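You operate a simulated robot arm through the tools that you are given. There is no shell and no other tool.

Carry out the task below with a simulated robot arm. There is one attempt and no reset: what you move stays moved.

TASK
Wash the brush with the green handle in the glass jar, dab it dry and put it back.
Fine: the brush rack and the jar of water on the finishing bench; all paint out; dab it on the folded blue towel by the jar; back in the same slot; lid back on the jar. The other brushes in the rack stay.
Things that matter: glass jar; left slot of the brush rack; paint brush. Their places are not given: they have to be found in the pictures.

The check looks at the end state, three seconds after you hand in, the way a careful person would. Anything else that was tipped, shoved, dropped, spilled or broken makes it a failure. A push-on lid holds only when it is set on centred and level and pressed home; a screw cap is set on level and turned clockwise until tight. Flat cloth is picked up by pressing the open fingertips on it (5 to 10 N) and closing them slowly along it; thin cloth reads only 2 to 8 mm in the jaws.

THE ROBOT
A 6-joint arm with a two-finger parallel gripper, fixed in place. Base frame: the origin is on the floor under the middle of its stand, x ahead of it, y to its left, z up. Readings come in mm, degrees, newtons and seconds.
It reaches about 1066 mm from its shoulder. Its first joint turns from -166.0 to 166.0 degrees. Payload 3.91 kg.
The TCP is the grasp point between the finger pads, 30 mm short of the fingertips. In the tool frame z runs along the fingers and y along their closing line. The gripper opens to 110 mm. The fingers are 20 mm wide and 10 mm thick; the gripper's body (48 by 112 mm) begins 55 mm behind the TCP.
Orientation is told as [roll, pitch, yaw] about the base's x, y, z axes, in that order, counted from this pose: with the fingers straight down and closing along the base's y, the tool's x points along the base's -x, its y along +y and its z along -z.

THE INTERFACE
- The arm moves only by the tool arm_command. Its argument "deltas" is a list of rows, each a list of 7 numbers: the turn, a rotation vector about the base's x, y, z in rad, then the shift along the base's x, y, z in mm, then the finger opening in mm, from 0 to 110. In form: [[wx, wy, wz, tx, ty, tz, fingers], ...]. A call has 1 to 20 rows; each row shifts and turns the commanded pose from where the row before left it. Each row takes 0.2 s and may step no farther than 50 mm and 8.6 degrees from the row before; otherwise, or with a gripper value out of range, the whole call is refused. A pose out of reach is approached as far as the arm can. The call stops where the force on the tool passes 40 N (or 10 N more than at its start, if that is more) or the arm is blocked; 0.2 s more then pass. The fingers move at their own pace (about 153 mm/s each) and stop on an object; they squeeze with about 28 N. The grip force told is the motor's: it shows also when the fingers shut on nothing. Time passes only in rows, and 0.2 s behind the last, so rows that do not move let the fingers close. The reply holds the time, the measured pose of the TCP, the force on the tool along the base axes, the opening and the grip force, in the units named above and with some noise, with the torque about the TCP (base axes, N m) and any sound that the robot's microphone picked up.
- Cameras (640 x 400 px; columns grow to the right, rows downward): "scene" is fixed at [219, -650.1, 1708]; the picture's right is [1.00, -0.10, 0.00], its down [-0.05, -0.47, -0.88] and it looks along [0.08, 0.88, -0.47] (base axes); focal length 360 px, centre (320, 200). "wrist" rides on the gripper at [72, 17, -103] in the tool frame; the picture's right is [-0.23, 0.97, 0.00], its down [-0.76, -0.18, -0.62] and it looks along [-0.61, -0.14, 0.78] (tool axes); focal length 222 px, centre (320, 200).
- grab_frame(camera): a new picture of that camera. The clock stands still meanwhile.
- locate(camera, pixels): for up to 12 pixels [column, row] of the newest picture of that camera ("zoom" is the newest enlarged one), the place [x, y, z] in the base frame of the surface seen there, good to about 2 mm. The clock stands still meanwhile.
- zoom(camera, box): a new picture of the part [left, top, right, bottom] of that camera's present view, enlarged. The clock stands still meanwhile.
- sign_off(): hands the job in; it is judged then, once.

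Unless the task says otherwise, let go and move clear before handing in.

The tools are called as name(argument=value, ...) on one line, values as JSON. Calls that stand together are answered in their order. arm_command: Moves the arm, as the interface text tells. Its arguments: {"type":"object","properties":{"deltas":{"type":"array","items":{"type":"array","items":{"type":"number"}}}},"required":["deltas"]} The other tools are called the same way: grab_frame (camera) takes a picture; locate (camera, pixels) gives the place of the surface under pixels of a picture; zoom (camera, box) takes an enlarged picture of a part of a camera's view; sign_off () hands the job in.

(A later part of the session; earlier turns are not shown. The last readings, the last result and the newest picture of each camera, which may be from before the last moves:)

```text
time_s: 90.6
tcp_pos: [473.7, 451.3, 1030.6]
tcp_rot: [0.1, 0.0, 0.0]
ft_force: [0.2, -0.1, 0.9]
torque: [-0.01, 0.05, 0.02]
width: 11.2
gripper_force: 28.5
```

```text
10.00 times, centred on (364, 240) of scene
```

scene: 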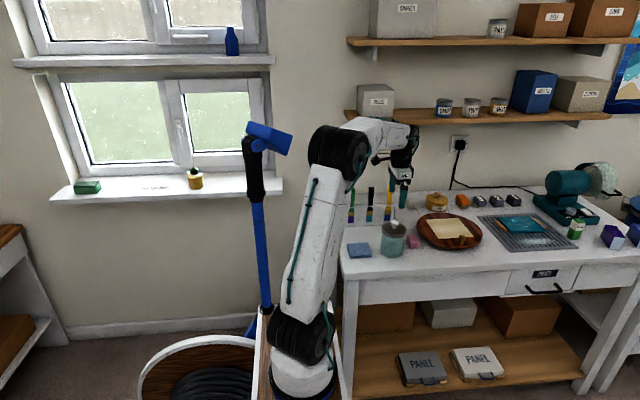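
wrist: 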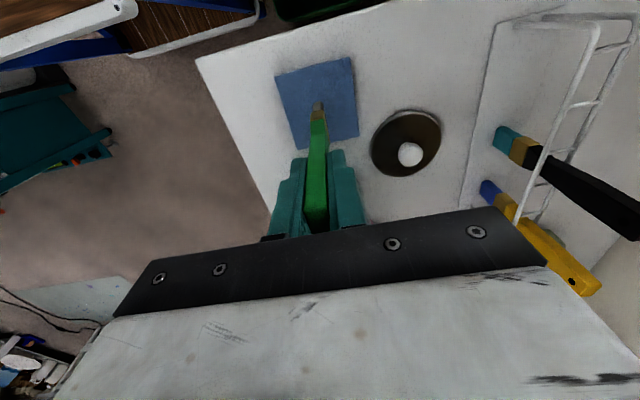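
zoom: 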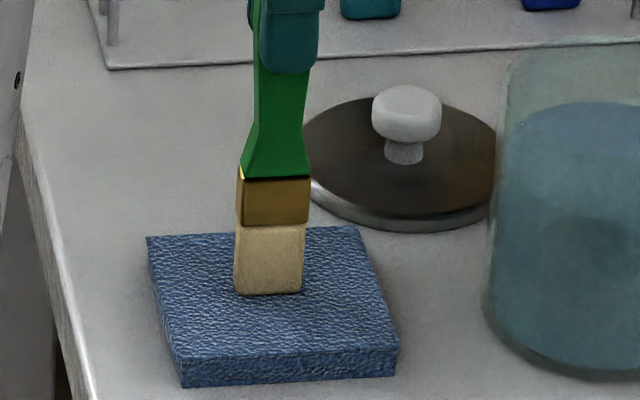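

The bristles are touching the towel and already look lighter. I'll press a little more to about 5 N, then dab on several fresh spots.

arm_command(deltas=[[0, 0, 0, 0, 0, -1, 0], [0, 0, 0, 0, 0, 0, 0]])

arm_command(deltas=[[0, 0, 0, 0, 0, -0.7, 0], [0, 0, 0, 0, 0, 0, 0]])

zoom(camera="scene", box=[344, 220, 384, 260])

```text
time_s: 91.2
tcp_pos: [473.3, 449.8, 1029.4]
tcp_rot: [0.2, -0.1, 0.0]
ft_force: [-0.5, -1.9, 13.9]
torque: [-0.17, -0.03, -0.01]
width: 11.2
gripper_force: 28.2
```

```text
time_s: 91.8
tcp_pos: [472.2, 450.6, 1031.5]
tcp_rot: [0.2, -0.1, -0.1]
ft_force: [0.0, 0.2, 25.3]
torque: [0.01, -0.13, -0.01]
width: 11.2
gripper_force: 27.7
```

```text
10.00 times, centred on (364, 240) of scene
```

zoom: 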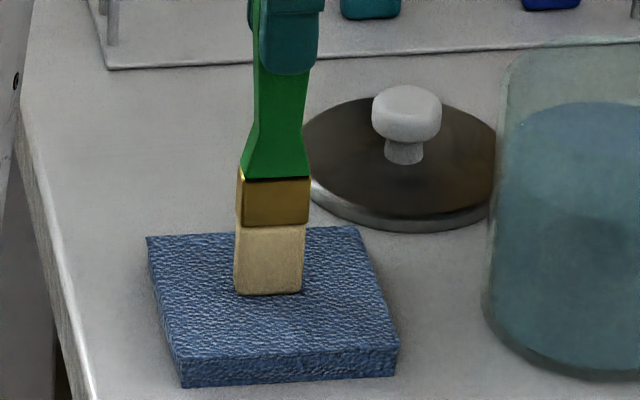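

25 N is too much, so I'll lift and then dab at a few neighbouring spots with a lighter touch.

arm_command(deltas=[[0, 0, 0, 0, 0, 4, 0], [0, 0, 0, 0, 0, 4, 0], [0, 0, 0, -15, 0, 0, 0], [0, 0, 0, 0, 0, -4, 0], [0, 0, 0, 0, 0, -2.8, 0], [0, 0, 0, 0, 0, 0, 0], [0, 0, 0, 0, 0, 0, 0]])

arm_command(deltas=[[0, 0, 0, 0, 0, -0.6, 0], [0, 0, 0, 0, 0, 0, 0]])

```text
time_s: 93.4
tcp_pos: [457.8, 451.0, 1031.0]
tcp_rot: [0.1, 0.0, 0.0]
ft_force: [-0.4, -0.2, -0.1]
torque: [-0.01, 0.0, -0.01]
width: 11.2
gripper_force: 28.1
```

```text
time_s: 94.0
tcp_pos: [458.7, 449.9, 1031.0]
tcp_rot: [0.2, 0.1, 0.0]
ft_force: [1.0, -1.2, 5.7]
torque: [-0.05, -0.24, 0.0]
width: 11.2
gripper_force: 28.2
```

That's a good dab of 5.7 N. I'll repeat at a few more spots on the towel at the same height.

arm_command(deltas=[[0, 0, 0, 0, 0, 6, 0], [0, 0, 0, 15, 15, 0, 0], [0, 0, 0, 0, 0, -4, 0], [0, 0, 0, 0, 0, -2, 0], [0, 0, 0, 0, 0, 0, 0], [0, 0, 0, 0, 0, 0, 0]])

arm_command(deltas=[[0, 0, 0, 0, 0, 6, 0], [0, 0, 0, 15, -15, 0, 0], [0, 0, 0, 0, 0, -4, 0], [0, 0, 0, 0, 0, -2, 0], [0, 0, 0, 0, 0, 0, 0], [0, 0, 0, 0, 0, 0, 0]])

arm_command(deltas=[[0, 0, 0, 0, 0, 6, 0], [0, 0, 0, -15, -15, 0, 0], [0, 0, 0, 0, 0, -4, 0], [0, 0, 0, 0, 0, -2, 0], [0, 0, 0, 0, 0, 0, 0], [0, 0, 0, 0, 0, 0, 0]])

zoom(camera="scene", box=[344, 220, 384, 260])

```text
time_s: 95.4
tcp_pos: [474.7, 465.1, 1031.7]
tcp_rot: [0.1, -0.1, 0.0]
ft_force: [-0.7, -0.1, -0.4]
torque: [-0.02, 0.02, 0.02]
width: 11.3
gripper_force: 28.4
```

```text
time_s: 96.8
tcp_pos: [488.3, 450.4, 1031.9]
tcp_rot: [0.0, -0.1, 0.0]
ft_force: [-0.2, 0.8, 8.8]
torque: [-0.06, 0.1, 0.0]
width: 11.1
gripper_force: 27.9
```

```text
time_s: 98.2
tcp_pos: [473.1, 434.7, 1031.6]
tcp_rot: [0.1, 0.0, 0.0]
ft_force: [-1.0, -1.3, 9.4]
torque: [-0.06, 0.09, 0.01]
width: 11.4
gripper_force: 27.9
```

```text
10.00 times, centred on (364, 240) of scene
```

zoom: 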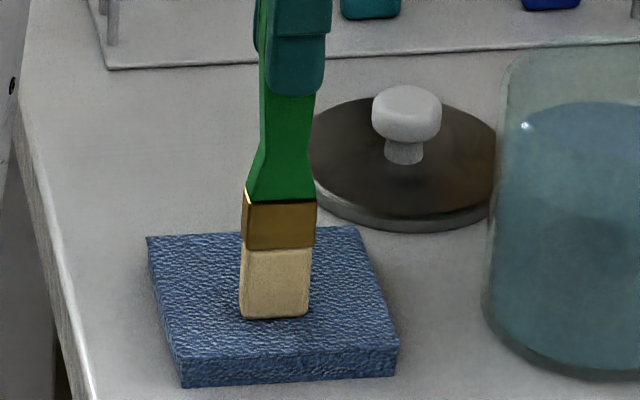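

The bristles are clearly lighter than when wet. I'll do several more dabs and compare the colour.

arm_command(deltas=[[0, 0, 0, 0, 0, 6, 0], [0, 0, 0, -12, 8, 0, 0], [0, 0, 0, 0, 0, -4, 0], [0, 0, 0, 0, 0, -2, 0], [0, 0, 0, 0, 0, 0, 0], [0, 0, 0, 0, 0, 0, 0], [0, 0, 0, 0, 0, 6, 0], [0, 0, 0, 24, 0, 0, 0], [0, 0, 0, 0, 0, -4, 0], [0, 0, 0, 0, 0, -2, 0], [0, 0, 0, 0, 0, 0, 0], [0, 0, 0, 0, 0, 0, 0], [0, 0, 0, 0, 0, 6, 0], [0, 0, 0, -12, 16, 0, 0], [0, 0, 0, 0, 0, -4, 0], [0, 0, 0, 0, 0, -2.3, 0], [0, 0, 0, 0, 0, 0, 0], [0, 0, 0, 0, 0, 0, 0]])

zoom(camera="scene", box=[344, 220, 384, 260])

```text
time_s: 102.0
tcp_pos: [474.1, 459.8, 1030.8]
tcp_rot: [0.1, 0.0, 0.0]
ft_force: [1.0, -0.2, 9.9]
torque: [-0.12, -0.19, 0.02]
width: 11.5
gripper_force: 28.6
```

```text
10.00 times, centred on (364, 240) of scene
```

zoom: 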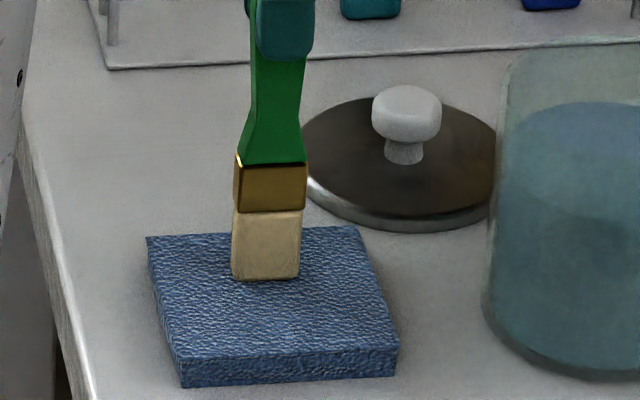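

The colour is stable and dry-looking. I'm lifting and carrying the brush back over its slot (net shift +5.5, +200.5).

arm_command(deltas=[[0, 0, 0, 0, 0, 10, 0], [0, 0, 0, 0, 0, 25, 0], [0, 0, 0, 0, 0, 30, 0], [0, 0, 0, 0, 0, 30, 0], [0, 0, 0, 0, 0, 30, 0], [0, 0, 0, 1, 20, 0, 0], [0, 0, 0, 1, 35, 0, 0], [0, 0, 0, 1, 40, 0, 0], [0, 0, 0, 1, 40, 0, 0], [0, 0, 0, 1, 35, 0, 0], [0, 0, 0, 0.5, 20, 0, 0], [0, 0, 0, 0, 10.5, 0, 0], [0, 0, 0, 0, 0, 0, 0]])

zoom(camera="wrist", box=[260, 30, 400, 240])

zoom(camera="scene", box=[330, 160, 410, 240])

```text
time_s: 104.8
tcp_pos: [478.7, 660.3, 1154.9]
tcp_rot: [0.1, 0.1, 0.1]
ft_force: [-0.2, 0.8, 0.5]
torque: [0.03, -0.01, 0.0]
width: 11.3
gripper_force: 28.4
```

```text
1.90 times, centred on (330, 135) of wrist
```

zoom: 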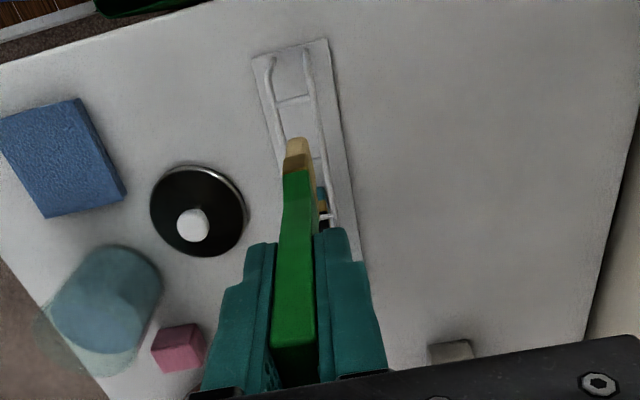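

```text
5.00 times, centred on (370, 200) of scene
```

zoom: 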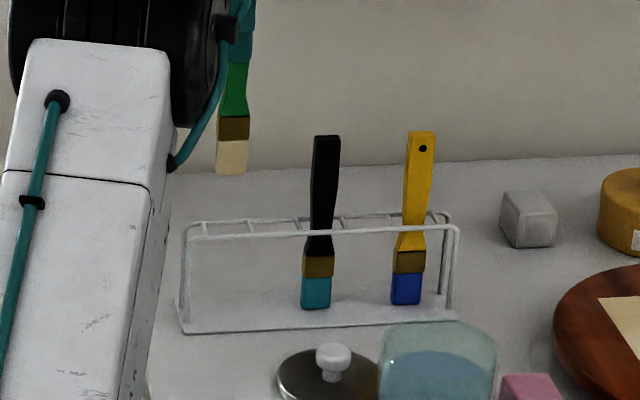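

The bristles are clean and light. I'll check the bristle tip against the slot's wires before lowering.

locate(camera="zoom", pixels=[[218, 155], [248, 155], [232, 172], [232, 155], [202, 228], [247, 222], [225, 234], [232, 100]])

zoom(camera="wrist", box=[300, 40, 350, 130])

locate(camera="zoom", pixels=[[320, 285], [300, 310], [340, 300], [290, 100], [345, 105], [318, 98], [318, 175], [320, 310]])

```text
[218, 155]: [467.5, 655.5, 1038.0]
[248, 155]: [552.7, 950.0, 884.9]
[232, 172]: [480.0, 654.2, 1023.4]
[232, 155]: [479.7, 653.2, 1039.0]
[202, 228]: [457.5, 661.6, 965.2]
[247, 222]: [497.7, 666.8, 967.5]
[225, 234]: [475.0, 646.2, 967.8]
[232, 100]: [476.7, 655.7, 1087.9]
```

```text
4.44 times, centred on (325, 85) of wrist
```

zoom: 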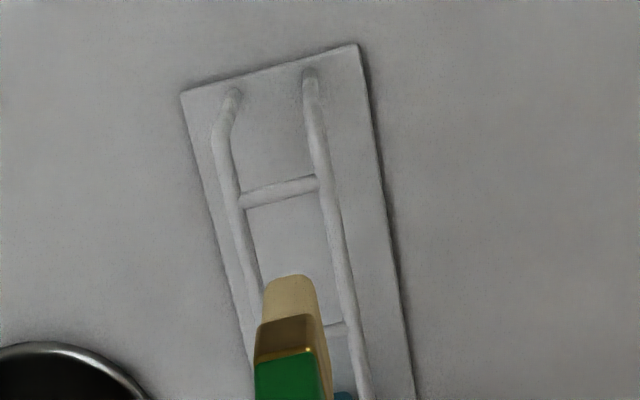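

```text
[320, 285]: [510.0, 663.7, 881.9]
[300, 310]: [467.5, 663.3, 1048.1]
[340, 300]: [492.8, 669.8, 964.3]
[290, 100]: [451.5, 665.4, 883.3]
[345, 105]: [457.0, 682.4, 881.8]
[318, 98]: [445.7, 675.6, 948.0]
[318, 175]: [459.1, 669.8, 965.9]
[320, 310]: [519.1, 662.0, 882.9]
```

The bristles are at x≈467–492, y≈653–666, centred between the wires (x 459/498) and the rails (y 646/674). I'm lowering into the slot.

arm_command(deltas=[[0, 0, 0, 0, 0, -15, 0], [0, 0, 0, 0, 0, -20, 0], [0, 0, 0, 0, 0, -15, 0], [0, 0, 0, 0, 0, -15, 0], [0, 0, 0, 0, 0, -15, 0], [0, 0, 0, 0, 0, -15, 0], [0, 0, 0, 0, 0, -15, 0], [0, 0, 0, 0, 0, -10, 0], [0, 0, 0, 0, 0, -8, 0], [0, 0, 0, 0, 0, -4, 0], [0, 0, 0, 0, 0, 0, 0]])

zoom(camera="scene", box=[330, 180, 410, 240])

```text
time_s: 107.2
tcp_pos: [479.6, 658.9, 1022.8]
tcp_rot: [0.1, 0.1, 0.0]
ft_force: [-0.6, -0.7, -1.9]
torque: [0.01, 0.02, 0.02]
width: 11.3
gripper_force: 28.0
```

```text
6.67 times, centred on (370, 210) of scene
```

zoom: 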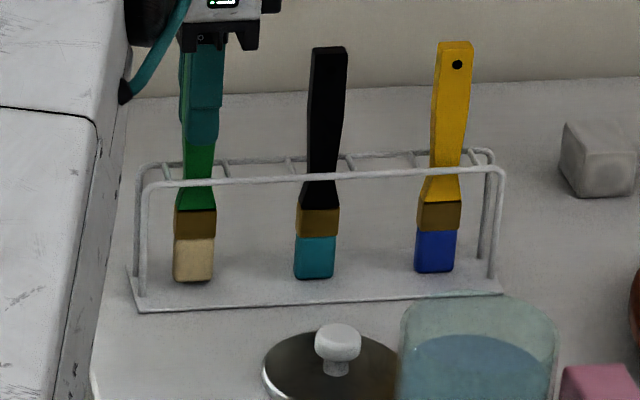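

The brush is in its slot, about 2–3 mm above where it stood. I'm lowering in small steps to contact.

arm_command(deltas=[[0, 0, 0, 0, 0, -1, 0], [0, 0, 0, 0, 0, 0, 0]])

arm_command(deltas=[[0, 0, 0, 0, 0, -1, 0], [0, 0, 0, 0, 0, 0, 0]])

arm_command(deltas=[[0, 0, 0, 0, 0, -0.7, 0], [0, 0, 0, 0, 0, 0, 0]])

```text
time_s: 107.8
tcp_pos: [478.5, 660.2, 1020.8]
tcp_rot: [0.0, 0.1, 0.0]
ft_force: [0.0, -0.1, -0.1]
torque: [-0.02, 0.0, -0.01]
width: 11.5
gripper_force: 28.2
```

```text
time_s: 108.4
tcp_pos: [479.5, 659.0, 1020.8]
tcp_rot: [0.2, 0.1, 0.0]
ft_force: [0.4, -0.8, -0.7]
torque: [0.0, 0.03, -0.01]
width: 11.1
gripper_force: 28.1
```

```text
time_s: 109.0
tcp_pos: [478.8, 660.6, 1019.6]
tcp_rot: [0.1, 0.1, 0.1]
ft_force: [1.2, 0.2, 0.3]
torque: [-0.01, 0.01, 0.05]
width: 11.4
gripper_force: 27.7
```

arm_command(deltas=[[0, 0, 0, 0, 0, -0.7, 0], [0, 0, 0, 0, 0, 0, 0]])

arm_command(deltas=[[0, 0, 0, 0, 0, -0.7, 0], [0, 0, 0, 0, 0, 0, 0]])

```text
time_s: 109.6
tcp_pos: [478.8, 660.0, 1018.9]
tcp_rot: [0.1, 0.1, -0.1]
ft_force: [0.3, 0.9, 2.4]
torque: [-0.03, -0.1, -0.03]
width: 11.3
gripper_force: 27.8
```

```text
time_s: 110.2
tcp_pos: [478.7, 659.6, 1018.4]
tcp_rot: [0.1, 0.1, 0.0]
ft_force: [-0.4, -1.4, 5.8]
torque: [-0.18, -0.06, -0.02]
width: 11.4
gripper_force: 28.1
```

The bristles rest on the rack's base (5.8 N). I'll ease off slightly and open the fingers slowly.

arm_command(deltas=[[0, 0, 0, 0, 0, 0.4, 0], [0, 0, 0, 0, 0, 0, 8], [0, 0, 0, 0, 0, 0, 10], [0, 0, 0, 0, 0, 0, 12], [0, 0, 0, 0, 0, 0, 14], [0, 0, 0, 0, 0, 0, 17], [0, 0, 0, 0, 0, 0, 22], [0, 0, 0, 0, 0, 0, 30], [0, 0, 0, 0, 0, 0, 30]])

zoom(camera="scene", box=[330, 180, 410, 240])

zoom(camera="wrist", box=[260, 60, 400, 240])

```text
time_s: 112.2
tcp_pos: [479.7, 659.6, 1019.7]
tcp_rot: [0.1, 0.0, 0.0]
ft_force: [0.6, 0.2, -0.2]
torque: [-0.01, 0.02, -0.01]
width: 29.9
gripper_force: 0.1
```

```text
6.67 times, centred on (370, 210) of scene
```

zoom: 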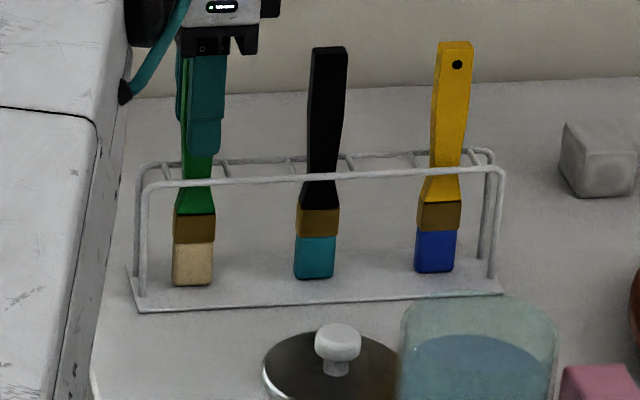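

```text
2.22 times, centred on (330, 150) of wrist
```

zoom: 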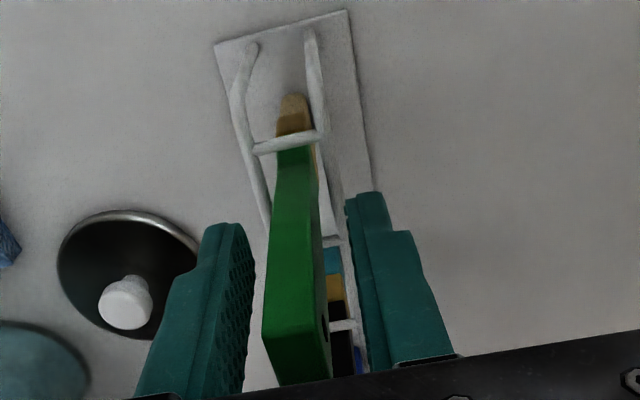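

The brush stands in its slot at its original spot (bristles end at row 285, as before). I'm retreating straight up.

arm_command(deltas=[[0, 0, 0, 0, 0, 0, 45], [0, 0, 0, 0, 0, 10, 50], [0, 0, 0, 0, 0, 20, 60], [0, 0, 0, 0, 0, 30, 60], [0, 0, 0, 0, 0, 30, 60], [0, 0, 0, 0, 0, 30, 60], [0, 0, 0, 0, 0, 10, 60], [0, 0, 0, 10, -20, 0, 60], [0, 0, 0, 10, -20, 0, 60], [0, 0, 0, 15, -25, 0, 60], [0, 0, 0, 15, -25, 0, 60], [0, 0, 0, 13, -20, 0, 60], [0, 0, 0, 0, 0, 0, 60]])

zoom(camera="scene", box=[330, 180, 410, 240])

grab_frame(camera="wrist")

```text
time_s: 115.0
tcp_pos: [542.5, 548.1, 1149.0]
tcp_rot: [0.1, -0.1, 0.0]
ft_force: [0.0, -0.2, 0.8]
torque: [0.02, -0.02, 0.01]
width: 59.9
gripper_force: 0.0
```

```text
6.67 times, centred on (370, 210) of scene
```

zoom: 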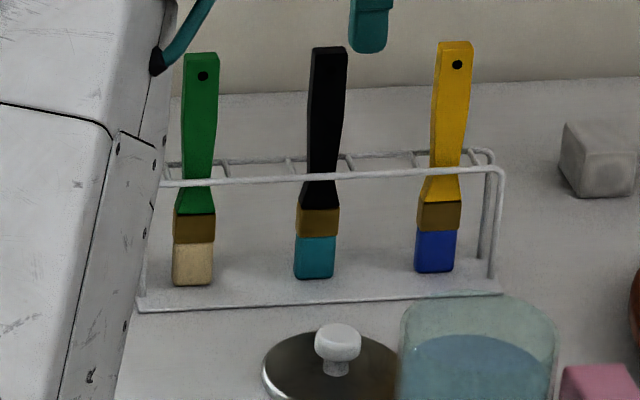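

```text
taken
```

wrist: 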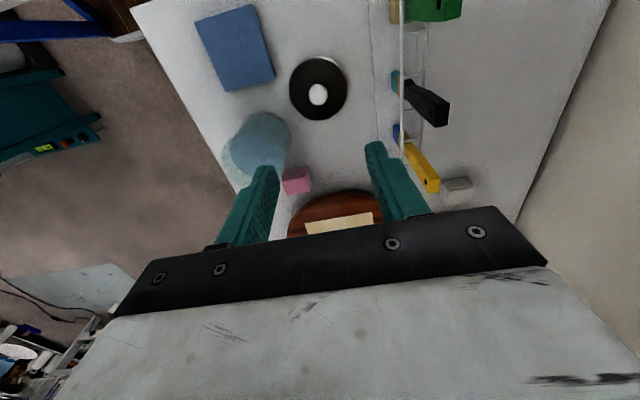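

The green brush stands back in its slot, clean and upright, and the others are unchanged. Now for the lid: I'll zoom in on it at wrist (318,88) to measure its centre.

zoom(camera="wrist", box=[278, 48, 358, 128])

zoom(camera="scene", box=[354, 212, 402, 248])

locate(camera="zoom", pixels=[[215, 180], [190, 200], [215, 170], [240, 200], [215, 225], [120, 200], [300, 245], [180, 255]])

```text
5.00 times, centred on (318, 88) of wrist
```

zoom: 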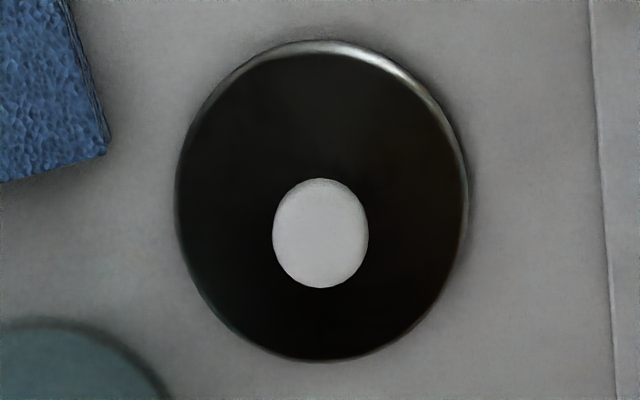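

```text
11.11 times, centred on (378, 230) of scene
```

zoom: 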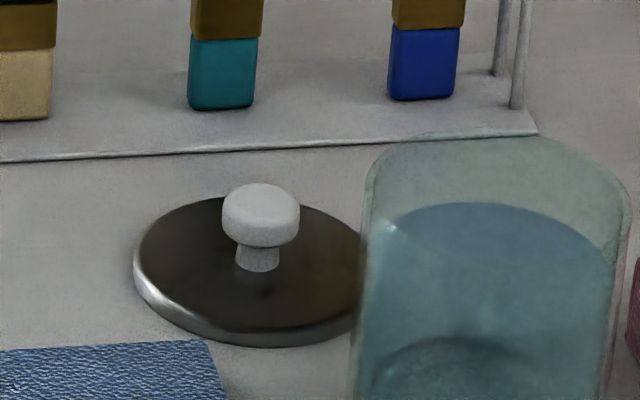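

```text
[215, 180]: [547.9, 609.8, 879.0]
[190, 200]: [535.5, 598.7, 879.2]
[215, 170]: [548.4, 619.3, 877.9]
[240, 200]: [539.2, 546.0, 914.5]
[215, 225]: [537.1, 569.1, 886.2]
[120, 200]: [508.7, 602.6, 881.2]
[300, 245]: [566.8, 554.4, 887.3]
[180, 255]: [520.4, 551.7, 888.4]
```

locate(camera="zoom", pixels=[[262, 195], [228, 210], [295, 210], [262, 220], [262, 205], [258, 262], [140, 255], [262, 335]])

zoom(camera="wrist", box=[278, 48, 358, 128])

locate(camera="zoom", pixels=[[182, 195], [462, 195], [322, 50], [322, 355], [277, 233], [364, 233], [320, 182], [320, 284], [320, 233], [220, 95], [430, 310], [225, 320]])

```text
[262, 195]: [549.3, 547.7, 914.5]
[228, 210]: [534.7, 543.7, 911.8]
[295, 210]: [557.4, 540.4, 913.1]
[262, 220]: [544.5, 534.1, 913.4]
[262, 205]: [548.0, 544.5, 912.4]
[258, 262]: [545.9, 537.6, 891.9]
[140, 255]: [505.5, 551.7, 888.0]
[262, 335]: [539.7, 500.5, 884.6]
```

```text
5.00 times, centred on (318, 88) of wrist
```

zoom: 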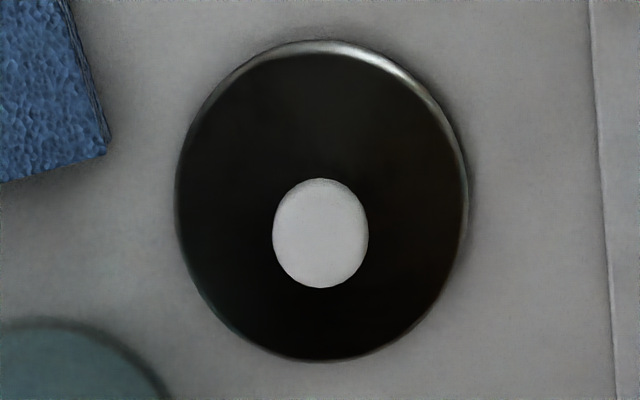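

```text
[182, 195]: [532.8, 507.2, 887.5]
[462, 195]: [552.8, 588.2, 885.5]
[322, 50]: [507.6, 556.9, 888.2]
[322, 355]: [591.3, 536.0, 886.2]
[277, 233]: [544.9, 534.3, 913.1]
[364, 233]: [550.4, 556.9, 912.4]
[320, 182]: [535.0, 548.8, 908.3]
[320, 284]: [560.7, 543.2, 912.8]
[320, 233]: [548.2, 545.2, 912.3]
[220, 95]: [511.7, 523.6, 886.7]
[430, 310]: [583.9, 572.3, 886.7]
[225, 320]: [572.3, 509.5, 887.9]
```

The lid lies level (top z≈887) with its knob at (548,545.5), exactly where I released it. I'll check that the jar hasn't moved by repeating the first zoom.

zoom(camera="scene", box=[362, 212, 426, 262])

zoom(camera="wrist", box=[210, 100, 310, 200])

```text
8.00 times, centred on (394, 237) of scene
```

zoom: 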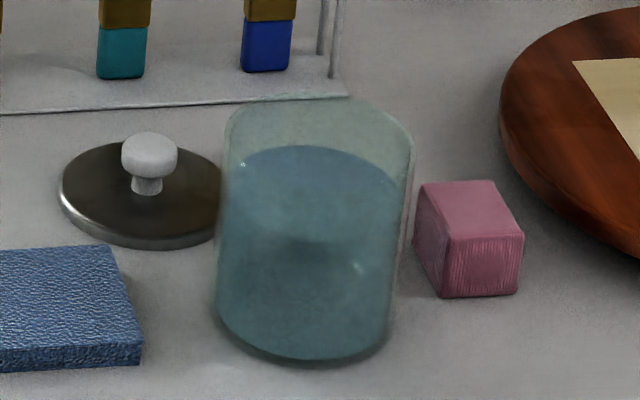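

```text
4.00 times, centred on (260, 150) of wrist
```

zoom: 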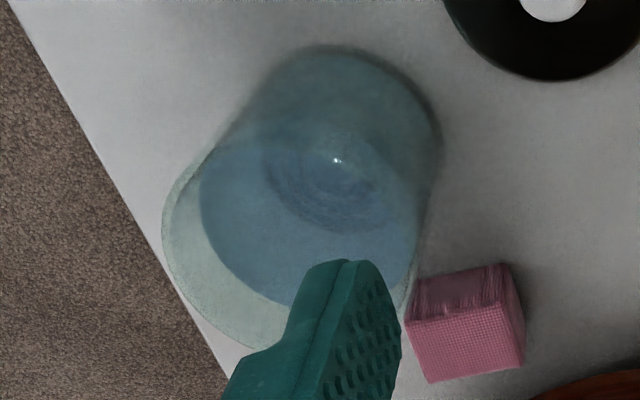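

The jar is exactly where it was (left edge at column 213, base at row 362). I'm lowering over the lid's knob.

arm_command(deltas=[[0, 0, 0, 5, -4, -20, 60], [0, 0, 0, 0, 0, -40, 60], [0, 0, 0, 0, 0, -40, 60], [0, 0, 0, 0, 0, -40, 60], [0, 0, 0, 0, 0, -40, 60], [0, 0, 0, 0, 0, -25, 60], [0, 0, 0, 0, 0, -10, 60], [0, 0, 0, 0, 0, 0, 60]])

arm_command(deltas=[[0, 0, 0, 0, 0, 0, 60]])

arm_command(deltas=[[0, 0, 0, 0, 0, 0, 60]])

zoom(camera="scene", box=[354, 200, 402, 248])

zoom(camera="wrist", box=[220, 60, 420, 240])

```text
time_s: 116.8
tcp_pos: [546.7, 545.5, 933.4]
tcp_rot: [0.1, 0.0, 0.0]
ft_force: [1.1, -0.3, 0.6]
torque: [-0.02, -0.03, 0.01]
width: 59.9
gripper_force: 0.1
```

```text
time_s: 117.2
tcp_pos: [547.5, 545.6, 933.4]
tcp_rot: [0.1, 0.0, 0.0]
ft_force: [-0.6, -0.7, -0.4]
torque: [0.03, -0.01, 0.04]
width: 60.1
gripper_force: 0.2
```

```text
time_s: 117.6
tcp_pos: [547.3, 546.0, 934.9]
tcp_rot: [0.1, 0.0, 0.0]
ft_force: [0.1, -0.4, -0.1]
torque: [0.0, -0.02, 0.0]
width: 60.1
gripper_force: 0.2
```

```text
8.33 times, centred on (378, 224) of scene
```

zoom: 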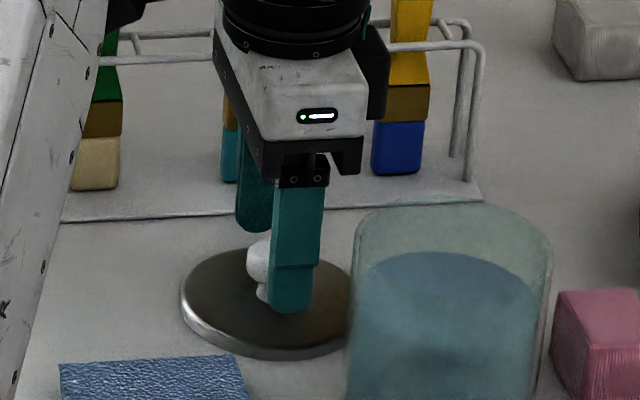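

```text
2.22 times, centred on (320, 150) of wrist
```

zoom: 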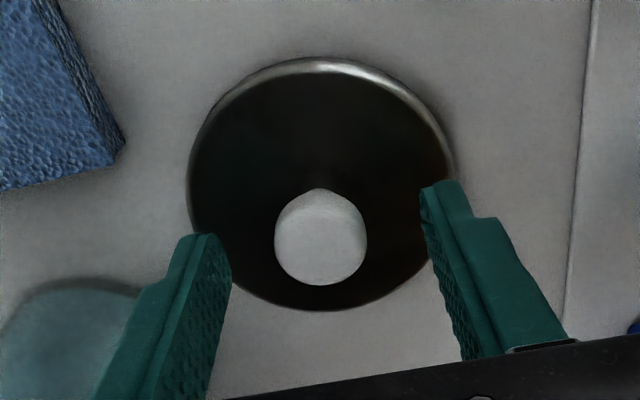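

My position matches the release spot to within half a millimetre. I'm lowering to fingertips about 2 mm above the lid and closing slowly.

arm_command(deltas=[[0, 0, 0, 0.5, -0.1, -8, 50], [0, 0, 0, 0, 0, -5, 40], [0, 0, 0, 0, 0, -1.4, 32], [0, 0, 0, 0, 0, 0, 28], [0, 0, 0, 0, 0, 0, 26], [0, 0, 0, 0, 0, 0, 24], [0, 0, 0, 0, 0, 0, 22], [0, 0, 0, 0, 0, 0, 18], [0, 0, 0, 0, 0, 0, 10], [0, 0, 0, 0, 0, 0, 5]])

zoom(camera="scene", box=[354, 200, 402, 248])

```text
time_s: 119.8
tcp_pos: [547.2, 545.2, 919.9]
tcp_rot: [0.1, 0.0, 0.0]
ft_force: [0.7, 0.3, -0.7]
torque: [0.01, -0.01, 0.0]
width: 26.4
gripper_force: 28.2
```

```text
8.33 times, centred on (378, 224) of scene
```

zoom: 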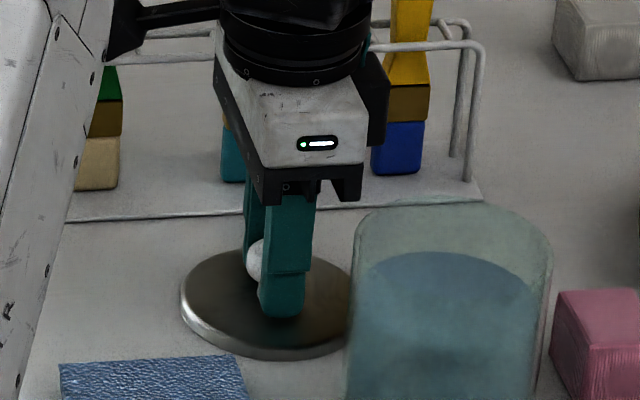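

The knob is gripped (26.4 mm). I'm lifting straight up and checking that the lid follows without slip.

arm_command(deltas=[[0, 0, 0, 0, 0, 3, 5], [0, 0, 0, 0, 0, 7, 5], [0, 0, 0, 0, 0, 15, 5], [0, 0, 0, 0, 0, 20, 5], [0, 0, 0, 0, 0, 25, 5], [0, 0, 0, 0, 0, 25, 5], [0, 0, 0, 0, 0, 25, 5], [0, 0, 0, 0, 0, 20, 5], [0, 0, 0, 0, 0, 5, 5], [0, 0, 0, 0, 0, 0, 5]])

zoom(camera="scene", box=[350, 180, 414, 260])

```text
time_s: 122.0
tcp_pos: [546.8, 544.4, 1065.0]
tcp_rot: [0.0, 0.0, 0.0]
ft_force: [0.0, -0.1, -0.6]
torque: [0.01, -0.01, -0.01]
width: 26.2
gripper_force: 28.3
```

```text
5.00 times, centred on (382, 220) of scene
```

zoom: 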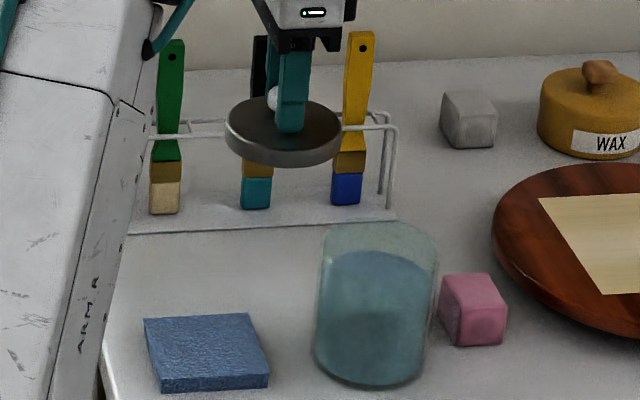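

The lid hangs level in the grip. I'm moving it over the jar (+51.3, −104.2).

arm_command(deltas=[[0, 0, 0, 8, -16, 0, 5], [0, 0, 0, 12, -24, 0, 5], [0, 0, 0, 12, -24, 0, 5], [0, 0, 0, 10, -20, 0, 5], [0, 0, 0, 6, -13, 0, 5], [0, 0, 0, 3.3, -7.2, 0, 5], [0, 0, 0, 0, 0, 0, 5], [0, 0, 0, 0, 0, 0, 5]])

arm_command(deltas=[[0, 0, 0, 0, 0, 0, 5]])

arm_command(deltas=[[0, 0, 0, 0, 0, 0, 5]])

zoom(camera="scene", box=[362, 195, 426, 265])

grab_frame(camera="wrist")

```text
time_s: 123.8
tcp_pos: [599.6, 440.9, 1063.9]
tcp_rot: [0.1, 0.0, 0.0]
ft_force: [0.2, -0.3, -0.6]
torque: [0.02, -0.01, 0.03]
width: 26.4
gripper_force: 27.8
```

```text
time_s: 124.2
tcp_pos: [597.6, 441.7, 1064.5]
tcp_rot: [0.0, 0.1, 0.0]
ft_force: [-0.5, 0.0, -0.9]
torque: [0.02, 0.03, 0.0]
width: 26.2
gripper_force: 27.7
```

```text
time_s: 124.6
tcp_pos: [597.7, 441.3, 1063.3]
tcp_rot: [0.2, 0.0, 0.0]
ft_force: [-0.7, 0.4, -0.9]
torque: [0.02, -0.02, -0.01]
width: 26.3
gripper_force: 28.1
```

```text
5.71 times, centred on (394, 230) of scene
```

zoom: 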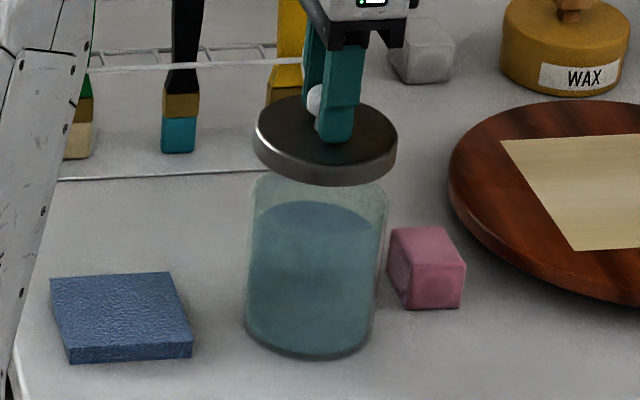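

```text
taken
```

wrist: 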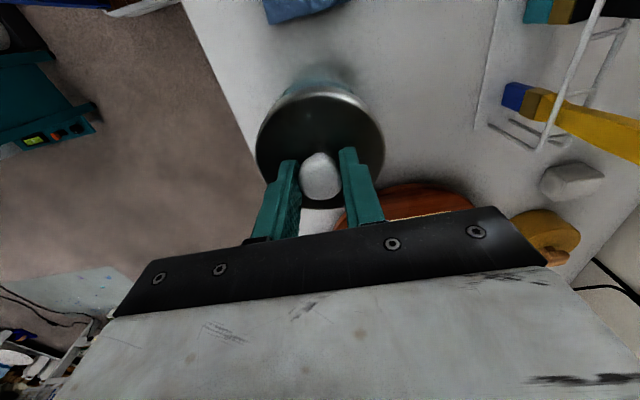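

The lid is aligned over the jar, with the TCP near (598.4,441.3) against 598.9 and 441.3 when it was first gripped. I'm lowering toward the rim and checking alignment before contact.

arm_command(deltas=[[0, 0, 0, 0.3, 0, -10, 5], [0, 0, 0, 0, 0, -10, 5], [0, 0, 0, 0, 0, -6, 5], [0, 0, 0, 0, 0, -3, 5], [0, 0, 0, 0, 0, 0, 5], [0, 0, 0, 0, 0, 0, 5]])

zoom(camera="scene", box=[374, 205, 414, 245])

zoom(camera="wrist", box=[240, 40, 400, 240])

```text
time_s: 126.0
tcp_pos: [599.6, 442.5, 1036.3]
tcp_rot: [0.0, 0.0, 0.0]
ft_force: [0.2, 0.1, -0.9]
torque: [0.04, 0.0, 0.01]
width: 26.3
gripper_force: 28.0
```

```text
10.00 times, centred on (394, 225) of scene
```

zoom: 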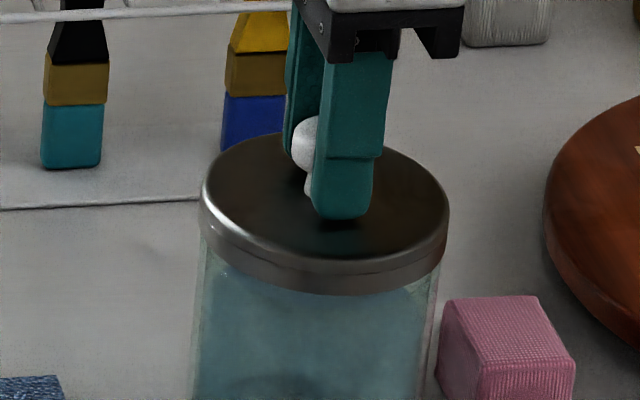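

```text
2.00 times, centred on (320, 140) of wrist
```

zoom: 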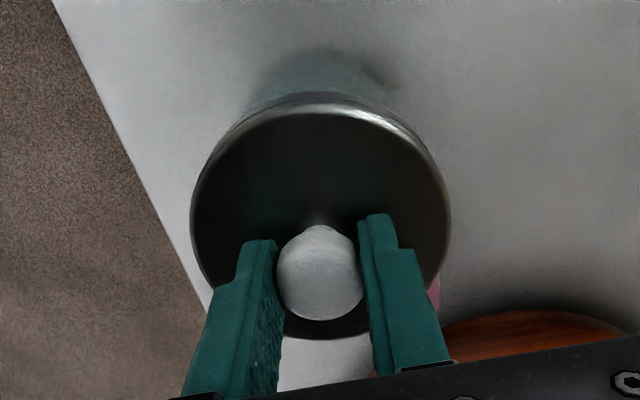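

The lid is level and centred over the jar mouth. I'm lowering on slowly and watching the force.

arm_command(deltas=[[0, 0, 0, 0, 0, -2, 5], [0, 0, 0, 0, 0, -2, 5], [0, 0, 0, 0, 0, -2, 5], [0, 0, 0, 0, 0, -2, 5], [0, 0, 0, 0, 0, 0, 5]])

arm_command(deltas=[[0, 0, 0, 0, 0, -1, 5], [0, 0, 0, 0, 0, -1, 5], [0, 0, 0, 0, 0, 0, 5]])

arm_command(deltas=[[0, 0, 0, 0, 0, -1, 5], [0, 0, 0, 0, 0, -1, 5], [0, 0, 0, 0, 0, 0, 5]])

```text
time_s: 127.2
tcp_pos: [599.1, 440.7, 1027.5]
tcp_rot: [0.1, 0.0, -0.1]
ft_force: [-0.4, 0.0, -0.2]
torque: [0.02, -0.02, 0.0]
width: 26.4
gripper_force: 28.3
```

```text
time_s: 128.0
tcp_pos: [599.1, 440.9, 1024.9]
tcp_rot: [0.1, 0.0, 0.0]
ft_force: [0.7, 0.4, -0.7]
torque: [-0.01, -0.03, -0.05]
width: 26.2
gripper_force: 28.2
```

```text
time_s: 128.8
tcp_pos: [598.5, 441.2, 1023.3]
tcp_rot: [0.1, 0.0, 0.0]
ft_force: [-0.2, -0.4, 0.0]
torque: [-0.02, 0.0, -0.01]
width: 26.0
gripper_force: 28.1
```

arm_command(deltas=[[0, 0, 0, 0, 0, -1, 5], [0, 0, 0, 0, 0, 0, 5]])

arm_command(deltas=[[0, 0, 0, 0, 0, -1, 5], [0, 0, 0, 0, 0, 0, 5]])

arm_command(deltas=[[0, 0, 0, 0, 0, -1, 5], [0, 0, 0, 0, 0, 0, 5]])

```text
time_s: 129.4
tcp_pos: [598.6, 440.9, 1022.6]
tcp_rot: [0.1, 0.0, 0.0]
ft_force: [-0.7, -0.2, -0.6]
torque: [0.0, 0.01, 0.0]
width: 26.5
gripper_force: 28.1
```

```text
time_s: 130.0
tcp_pos: [599.0, 441.2, 1020.0]
tcp_rot: [0.0, 0.0, -0.1]
ft_force: [-0.3, -1.0, -0.2]
torque: [-0.03, 0.0, -0.04]
width: 26.0
gripper_force: 27.9
```

```text
time_s: 130.6
tcp_pos: [598.6, 441.3, 1019.5]
tcp_rot: [0.1, 0.1, 0.1]
ft_force: [0.2, 0.3, -0.1]
torque: [0.01, 0.01, -0.04]
width: 26.2
gripper_force: 28.4
```

There's no contact yet at about z=1020. I'll continue in half-millimetre to millimetre steps.

arm_command(deltas=[[0, 0, 0, 0, 0, -0.7, 5], [0, 0, 0, 0, 0, 0, 5]])

arm_command(deltas=[[0, 0, 0, 0, 0, -0.7, 5], [0, 0, 0, 0, 0, 0, 5]])

zoom(camera="scene", box=[374, 205, 414, 245])

locate(camera="zoom", pixels=[[240, 200], [400, 220], [300, 270], [280, 260], [370, 270], [230, 180]])

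```text
time_s: 131.2
tcp_pos: [599.2, 441.1, 1020.0]
tcp_rot: [0.1, 0.0, -0.1]
ft_force: [-0.9, 0.2, 0.0]
torque: [0.01, 0.02, -0.06]
width: 26.2
gripper_force: 28.0
```

```text
time_s: 131.8
tcp_pos: [599.9, 441.7, 1019.4]
tcp_rot: [0.0, 0.0, 0.0]
ft_force: [0.3, 0.3, 1.9]
torque: [0.09, -0.02, -0.04]
width: 26.2
gripper_force: 28.2
```

```text
10.00 times, centred on (394, 225) of scene
```

zoom: 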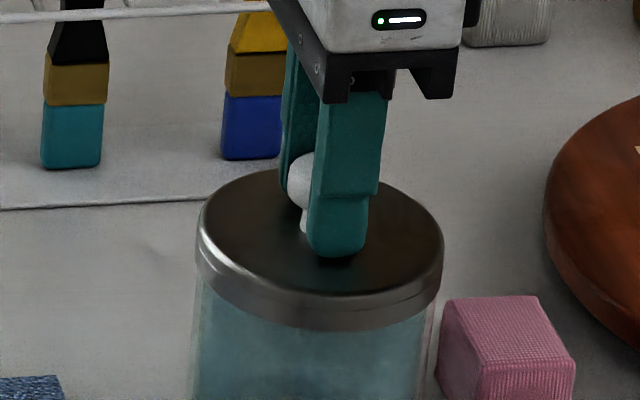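

```text
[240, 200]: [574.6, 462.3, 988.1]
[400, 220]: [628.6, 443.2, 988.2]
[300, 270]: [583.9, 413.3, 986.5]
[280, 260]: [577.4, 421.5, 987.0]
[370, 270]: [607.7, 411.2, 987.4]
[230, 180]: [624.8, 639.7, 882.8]
```

The lid top is now at z≈988, its original seated height, and contact has begun (1.9 N). I'll press it home gradually, watching the force and listening.

arm_command(deltas=[[0, 0, 0, 0, 0, -0.6, 5], [0, 0, 0, 0, 0, 0, 5]])

arm_command(deltas=[[0, 0, 0, 0, 0, -0.6, 5], [0, 0, 0, 0, 0, 0, 5]])

```text
time_s: 132.4
tcp_pos: [600.0, 441.2, 1020.1]
tcp_rot: [0.1, 0.0, 0.0]
ft_force: [1.7, 0.1, 5.0]
torque: [0.01, 0.01, -0.01]
width: 26.4
gripper_force: 28.0
```

```text
time_s: 133.0
tcp_pos: [597.6, 441.4, 1019.7]
tcp_rot: [0.1, 0.0, 0.1]
ft_force: [1.2, -2.8, 15.1]
torque: [-0.07, -0.03, 0.0]
width: 26.0
gripper_force: 28.0
```

arm_command(deltas=[[0, 0, 0, 0, 0, -0.6, 5], [0, 0, 0, 0, 0, 0, 5]])

arm_command(deltas=[[0, 0, 0, 0, 0, -0.6, 5], [0, 0, 0, 0, 0, 0, 5]])

```text
time_s: 133.6
tcp_pos: [598.1, 440.2, 1018.8]
tcp_rot: [0.2, -0.1, 0.0]
ft_force: [2.5, -1.3, 23.4]
torque: [0.01, -0.1, -0.03]
width: 26.2
gripper_force: 27.8
```

```text
time_s: 134.2
tcp_pos: [598.7, 440.5, 1019.5]
tcp_rot: [0.1, -0.1, 0.0]
ft_force: [6.4, 1.8, 31.5]
torque: [0.05, -0.16, 0.01]
width: 26.2
gripper_force: 27.9
```

31 N so far and no snap heard. I'll press slightly further and then check the lid's height and level.

arm_command(deltas=[[0, 0, 0, 0, 0, -0.5, 5], [0, 0, 0, 0, 0, 0, 5]])

zoom(camera="scene", box=[374, 205, 414, 245])

locate(camera="zoom", pixels=[[240, 200], [400, 220], [300, 270], [280, 260], [370, 270], [220, 230], [420, 240], [290, 180], [330, 245]])

```text
time_s: 134.8
tcp_pos: [599.8, 440.1, 1016.3]
tcp_rot: [0.3, -0.1, 0.0]
ft_force: [5.5, 5.2, 36.5]
torque: [0.08, -0.23, 0.07]
width: 26.3
gripper_force: 27.4
```

```text
10.00 times, centred on (394, 225) of scene
```

zoom: 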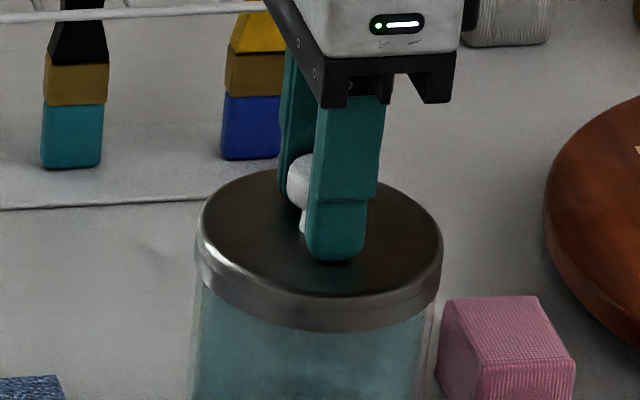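

```text
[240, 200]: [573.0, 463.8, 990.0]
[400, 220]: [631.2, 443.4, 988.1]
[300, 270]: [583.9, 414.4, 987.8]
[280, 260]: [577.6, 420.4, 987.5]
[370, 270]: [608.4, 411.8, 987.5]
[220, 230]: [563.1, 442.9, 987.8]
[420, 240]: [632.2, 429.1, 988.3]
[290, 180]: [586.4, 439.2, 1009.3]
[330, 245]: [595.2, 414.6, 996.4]
```

The lid is level at z≈988, the same as at the start, pressed with 36 N. I'll ease the pressure, open the fingers, and look at how it sits.

arm_command(deltas=[[0, 0, 0, 0, 0, 1.2, 5], [0, 0, 0, 0, 0, 0.8, 5], [0, 0, 0, 0, 0, 0, 5]])

arm_command(deltas=[[0, 0, 0, 0, 0, 0, 24], [0, 0, 0, 0, 0, 0, 27], [0, 0, 0, 0, 0, 0, 30], [0, 0, 0, 0, 0, 0, 36], [0, 0, 0, 0, 0, 2, 45], [0, 0, 0, 0, 0, 3, 60], [0, 0, 0, 0, 0, 0, 60]])

zoom(camera="scene", box=[374, 205, 414, 245])

zoom(camera="wrist", box=[240, 40, 400, 240])

```text
time_s: 135.6
tcp_pos: [598.6, 439.5, 1017.2]
tcp_rot: [-0.1, 0.1, 0.0]
ft_force: [0.6, 4.7, 9.6]
torque: [0.1, 0.04, 0.0]
width: 26.1
gripper_force: 27.8
```

```text
time_s: 137.2
tcp_pos: [599.0, 440.4, 1024.1]
tcp_rot: [0.1, 0.0, 0.0]
ft_force: [-0.3, -0.8, 0.6]
torque: [0.0, -0.02, 0.0]
width: 60.0
gripper_force: 0.0
heard: snap
```

```text
10.00 times, centred on (394, 225) of scene
```

zoom: 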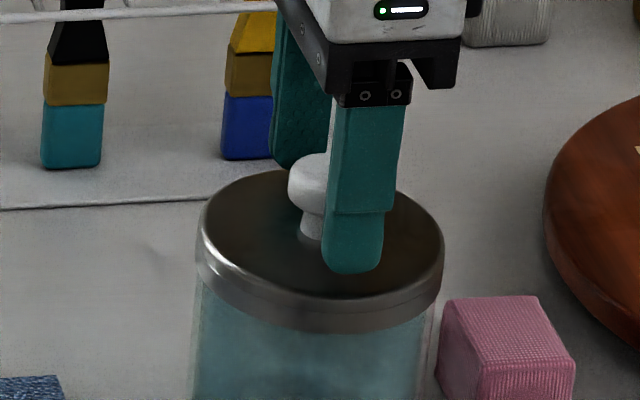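

```text
2.00 times, centred on (320, 140) of wrist
```

zoom: 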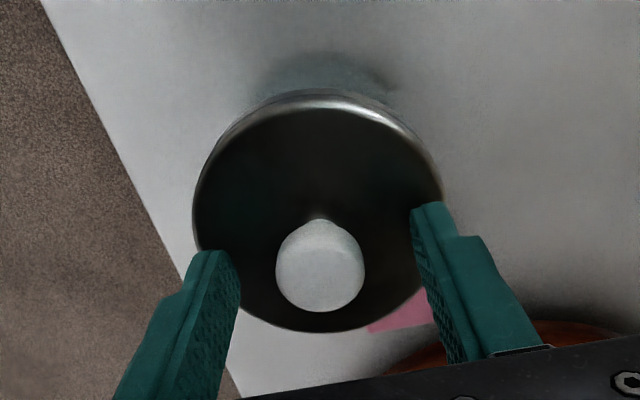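

A "snap" was heard as I let go, and the lid sits level. I'll measure its height and centring against the jar.

locate(camera="zoom", pixels=[[200, 215], [437, 190], [320, 105], [300, 325], [280, 270], [362, 265], [320, 232], [320, 305], [320, 268], [240, 135], [390, 130], [320, 180]])

zoom(camera="scene", box=[362, 212, 426, 262])

locate(camera="zoom", pixels=[[228, 125], [240, 160], [415, 140], [260, 130], [390, 160], [318, 182], [318, 190], [320, 200], [280, 175], [300, 95]])

```text
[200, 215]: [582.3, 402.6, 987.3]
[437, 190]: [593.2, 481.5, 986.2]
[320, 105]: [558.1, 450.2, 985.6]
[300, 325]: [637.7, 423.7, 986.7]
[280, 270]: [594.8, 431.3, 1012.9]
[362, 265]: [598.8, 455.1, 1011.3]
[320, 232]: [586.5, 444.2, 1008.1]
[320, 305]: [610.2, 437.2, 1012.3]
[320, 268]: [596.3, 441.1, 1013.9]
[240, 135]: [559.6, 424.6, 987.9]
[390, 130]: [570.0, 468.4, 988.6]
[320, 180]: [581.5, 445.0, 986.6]
```

```text
8.00 times, centred on (394, 237) of scene
```

zoom: 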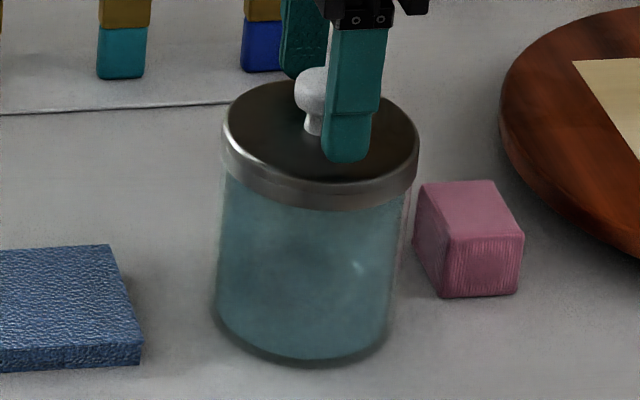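

```text
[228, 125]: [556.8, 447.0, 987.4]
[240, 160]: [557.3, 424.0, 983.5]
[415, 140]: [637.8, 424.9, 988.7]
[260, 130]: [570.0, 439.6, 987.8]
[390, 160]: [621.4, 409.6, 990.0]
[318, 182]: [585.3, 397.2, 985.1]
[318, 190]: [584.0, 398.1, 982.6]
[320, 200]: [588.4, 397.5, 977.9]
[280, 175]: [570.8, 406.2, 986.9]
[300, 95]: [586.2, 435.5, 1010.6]
```

The lid is back at its original height (z≈987–988) and position (its left edge is at column 222, as at first). To make sure it's home, I'll rise, close the fingers and press down once on the middle of the knob.

arm_command(deltas=[[0, 0, 0, 0, 0, 10, 60], [0, 0, 0, 0, 0, 20, 60], [0, 0, 0, 0, 0, 10, 60], [0, 0, 0, 0, 0, 0, 20], [0, 0, 0, 0, 0, 0, 0], [0, 0, 0, 0, 0, 0, 0], [0, 0, 0, 0, 0, -8, 0], [0, 0, 0, 0, 0, -4, 0], [0, 0, 0, 0, 0, 0, 0]])

zoom(camera="scene", box=[374, 195, 414, 245])

grab_frame(camera="wrist")

```text
time_s: 139.2
tcp_pos: [599.2, 441.0, 1052.0]
tcp_rot: [0.1, 0.1, 0.0]
ft_force: [-0.4, 0.6, -0.6]
torque: [0.01, 0.0, 0.02]
width: 0.0
gripper_force: 28.1
```

```text
8.00 times, centred on (394, 220) of scene
```

zoom: 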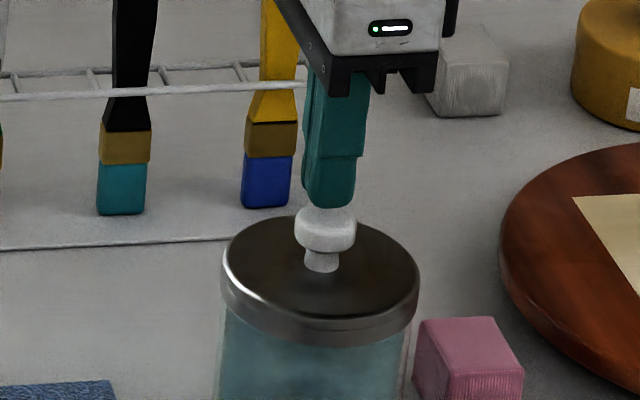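

```text
taken
```

wrist: 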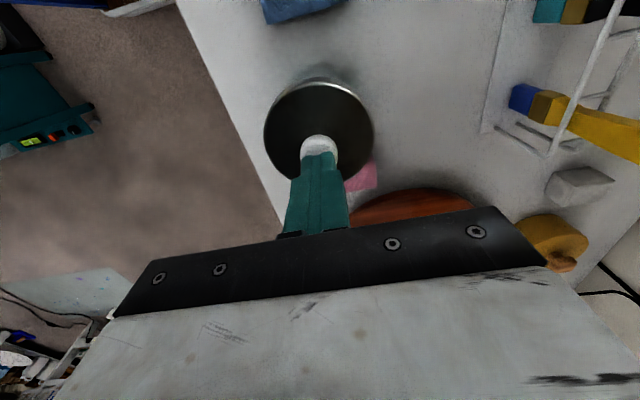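

The closed fingertips are centred over the knob, about 7 mm above it. I'm lowering in small steps to press it.

arm_command(deltas=[[0, 0, 0, 0, 0, -3, 0], [0, 0, 0, 0, 0, -2, 0], [0, 0, 0, 0, 0, -1, 0], [0, 0, 0, 0, 0, 0, 0]])

arm_command(deltas=[[0, 0, 0, 0, 0, -1, 0], [0, 0, 0, 0, 0, 0, 0]])

arm_command(deltas=[[0, 0, 0, 0, 0, -1, 0], [0, 0, 0, 0, 0, 0, 0]])

```text
time_s: 140.2
tcp_pos: [598.1, 441.9, 1044.4]
tcp_rot: [0.1, 0.0, 0.1]
ft_force: [-0.4, -0.2, 0.5]
torque: [0.0, 0.01, 0.0]
width: 0.0
gripper_force: 27.8
```

```text
time_s: 140.8
tcp_pos: [599.4, 440.5, 1044.5]
tcp_rot: [0.1, 0.0, 0.0]
ft_force: [0.3, -0.3, 0.2]
torque: [-0.01, 0.0, -0.02]
width: 0.0
gripper_force: 27.6
```

```text
time_s: 141.4
tcp_pos: [598.4, 441.7, 1043.2]
tcp_rot: [0.1, 0.0, -0.1]
ft_force: [0.2, 0.0, -0.6]
torque: [-0.01, 0.02, 0.01]
width: 0.2
gripper_force: 27.7
```

arm_command(deltas=[[0, 0, 0, 0, 0, -0.8, 0], [0, 0, 0, 0, 0, 0, 0]])

arm_command(deltas=[[0, 0, 0, 0, 0, -0.8, 0], [0, 0, 0, 0, 0, 0, 0]])

```text
time_s: 142.0
tcp_pos: [598.6, 440.2, 1043.1]
tcp_rot: [0.0, 0.0, 0.0]
ft_force: [0.0, -0.9, 5.6]
torque: [-0.02, 0.01, 0.02]
width: 0.1
gripper_force: 28.4
```

```text
time_s: 142.6
tcp_pos: [598.0, 440.5, 1043.4]
tcp_rot: [0.2, 0.0, 0.0]
ft_force: [-6.6, -1.3, 23.1]
torque: [-0.06, 0.23, -0.01]
width: 0.0
gripper_force: 28.0
```

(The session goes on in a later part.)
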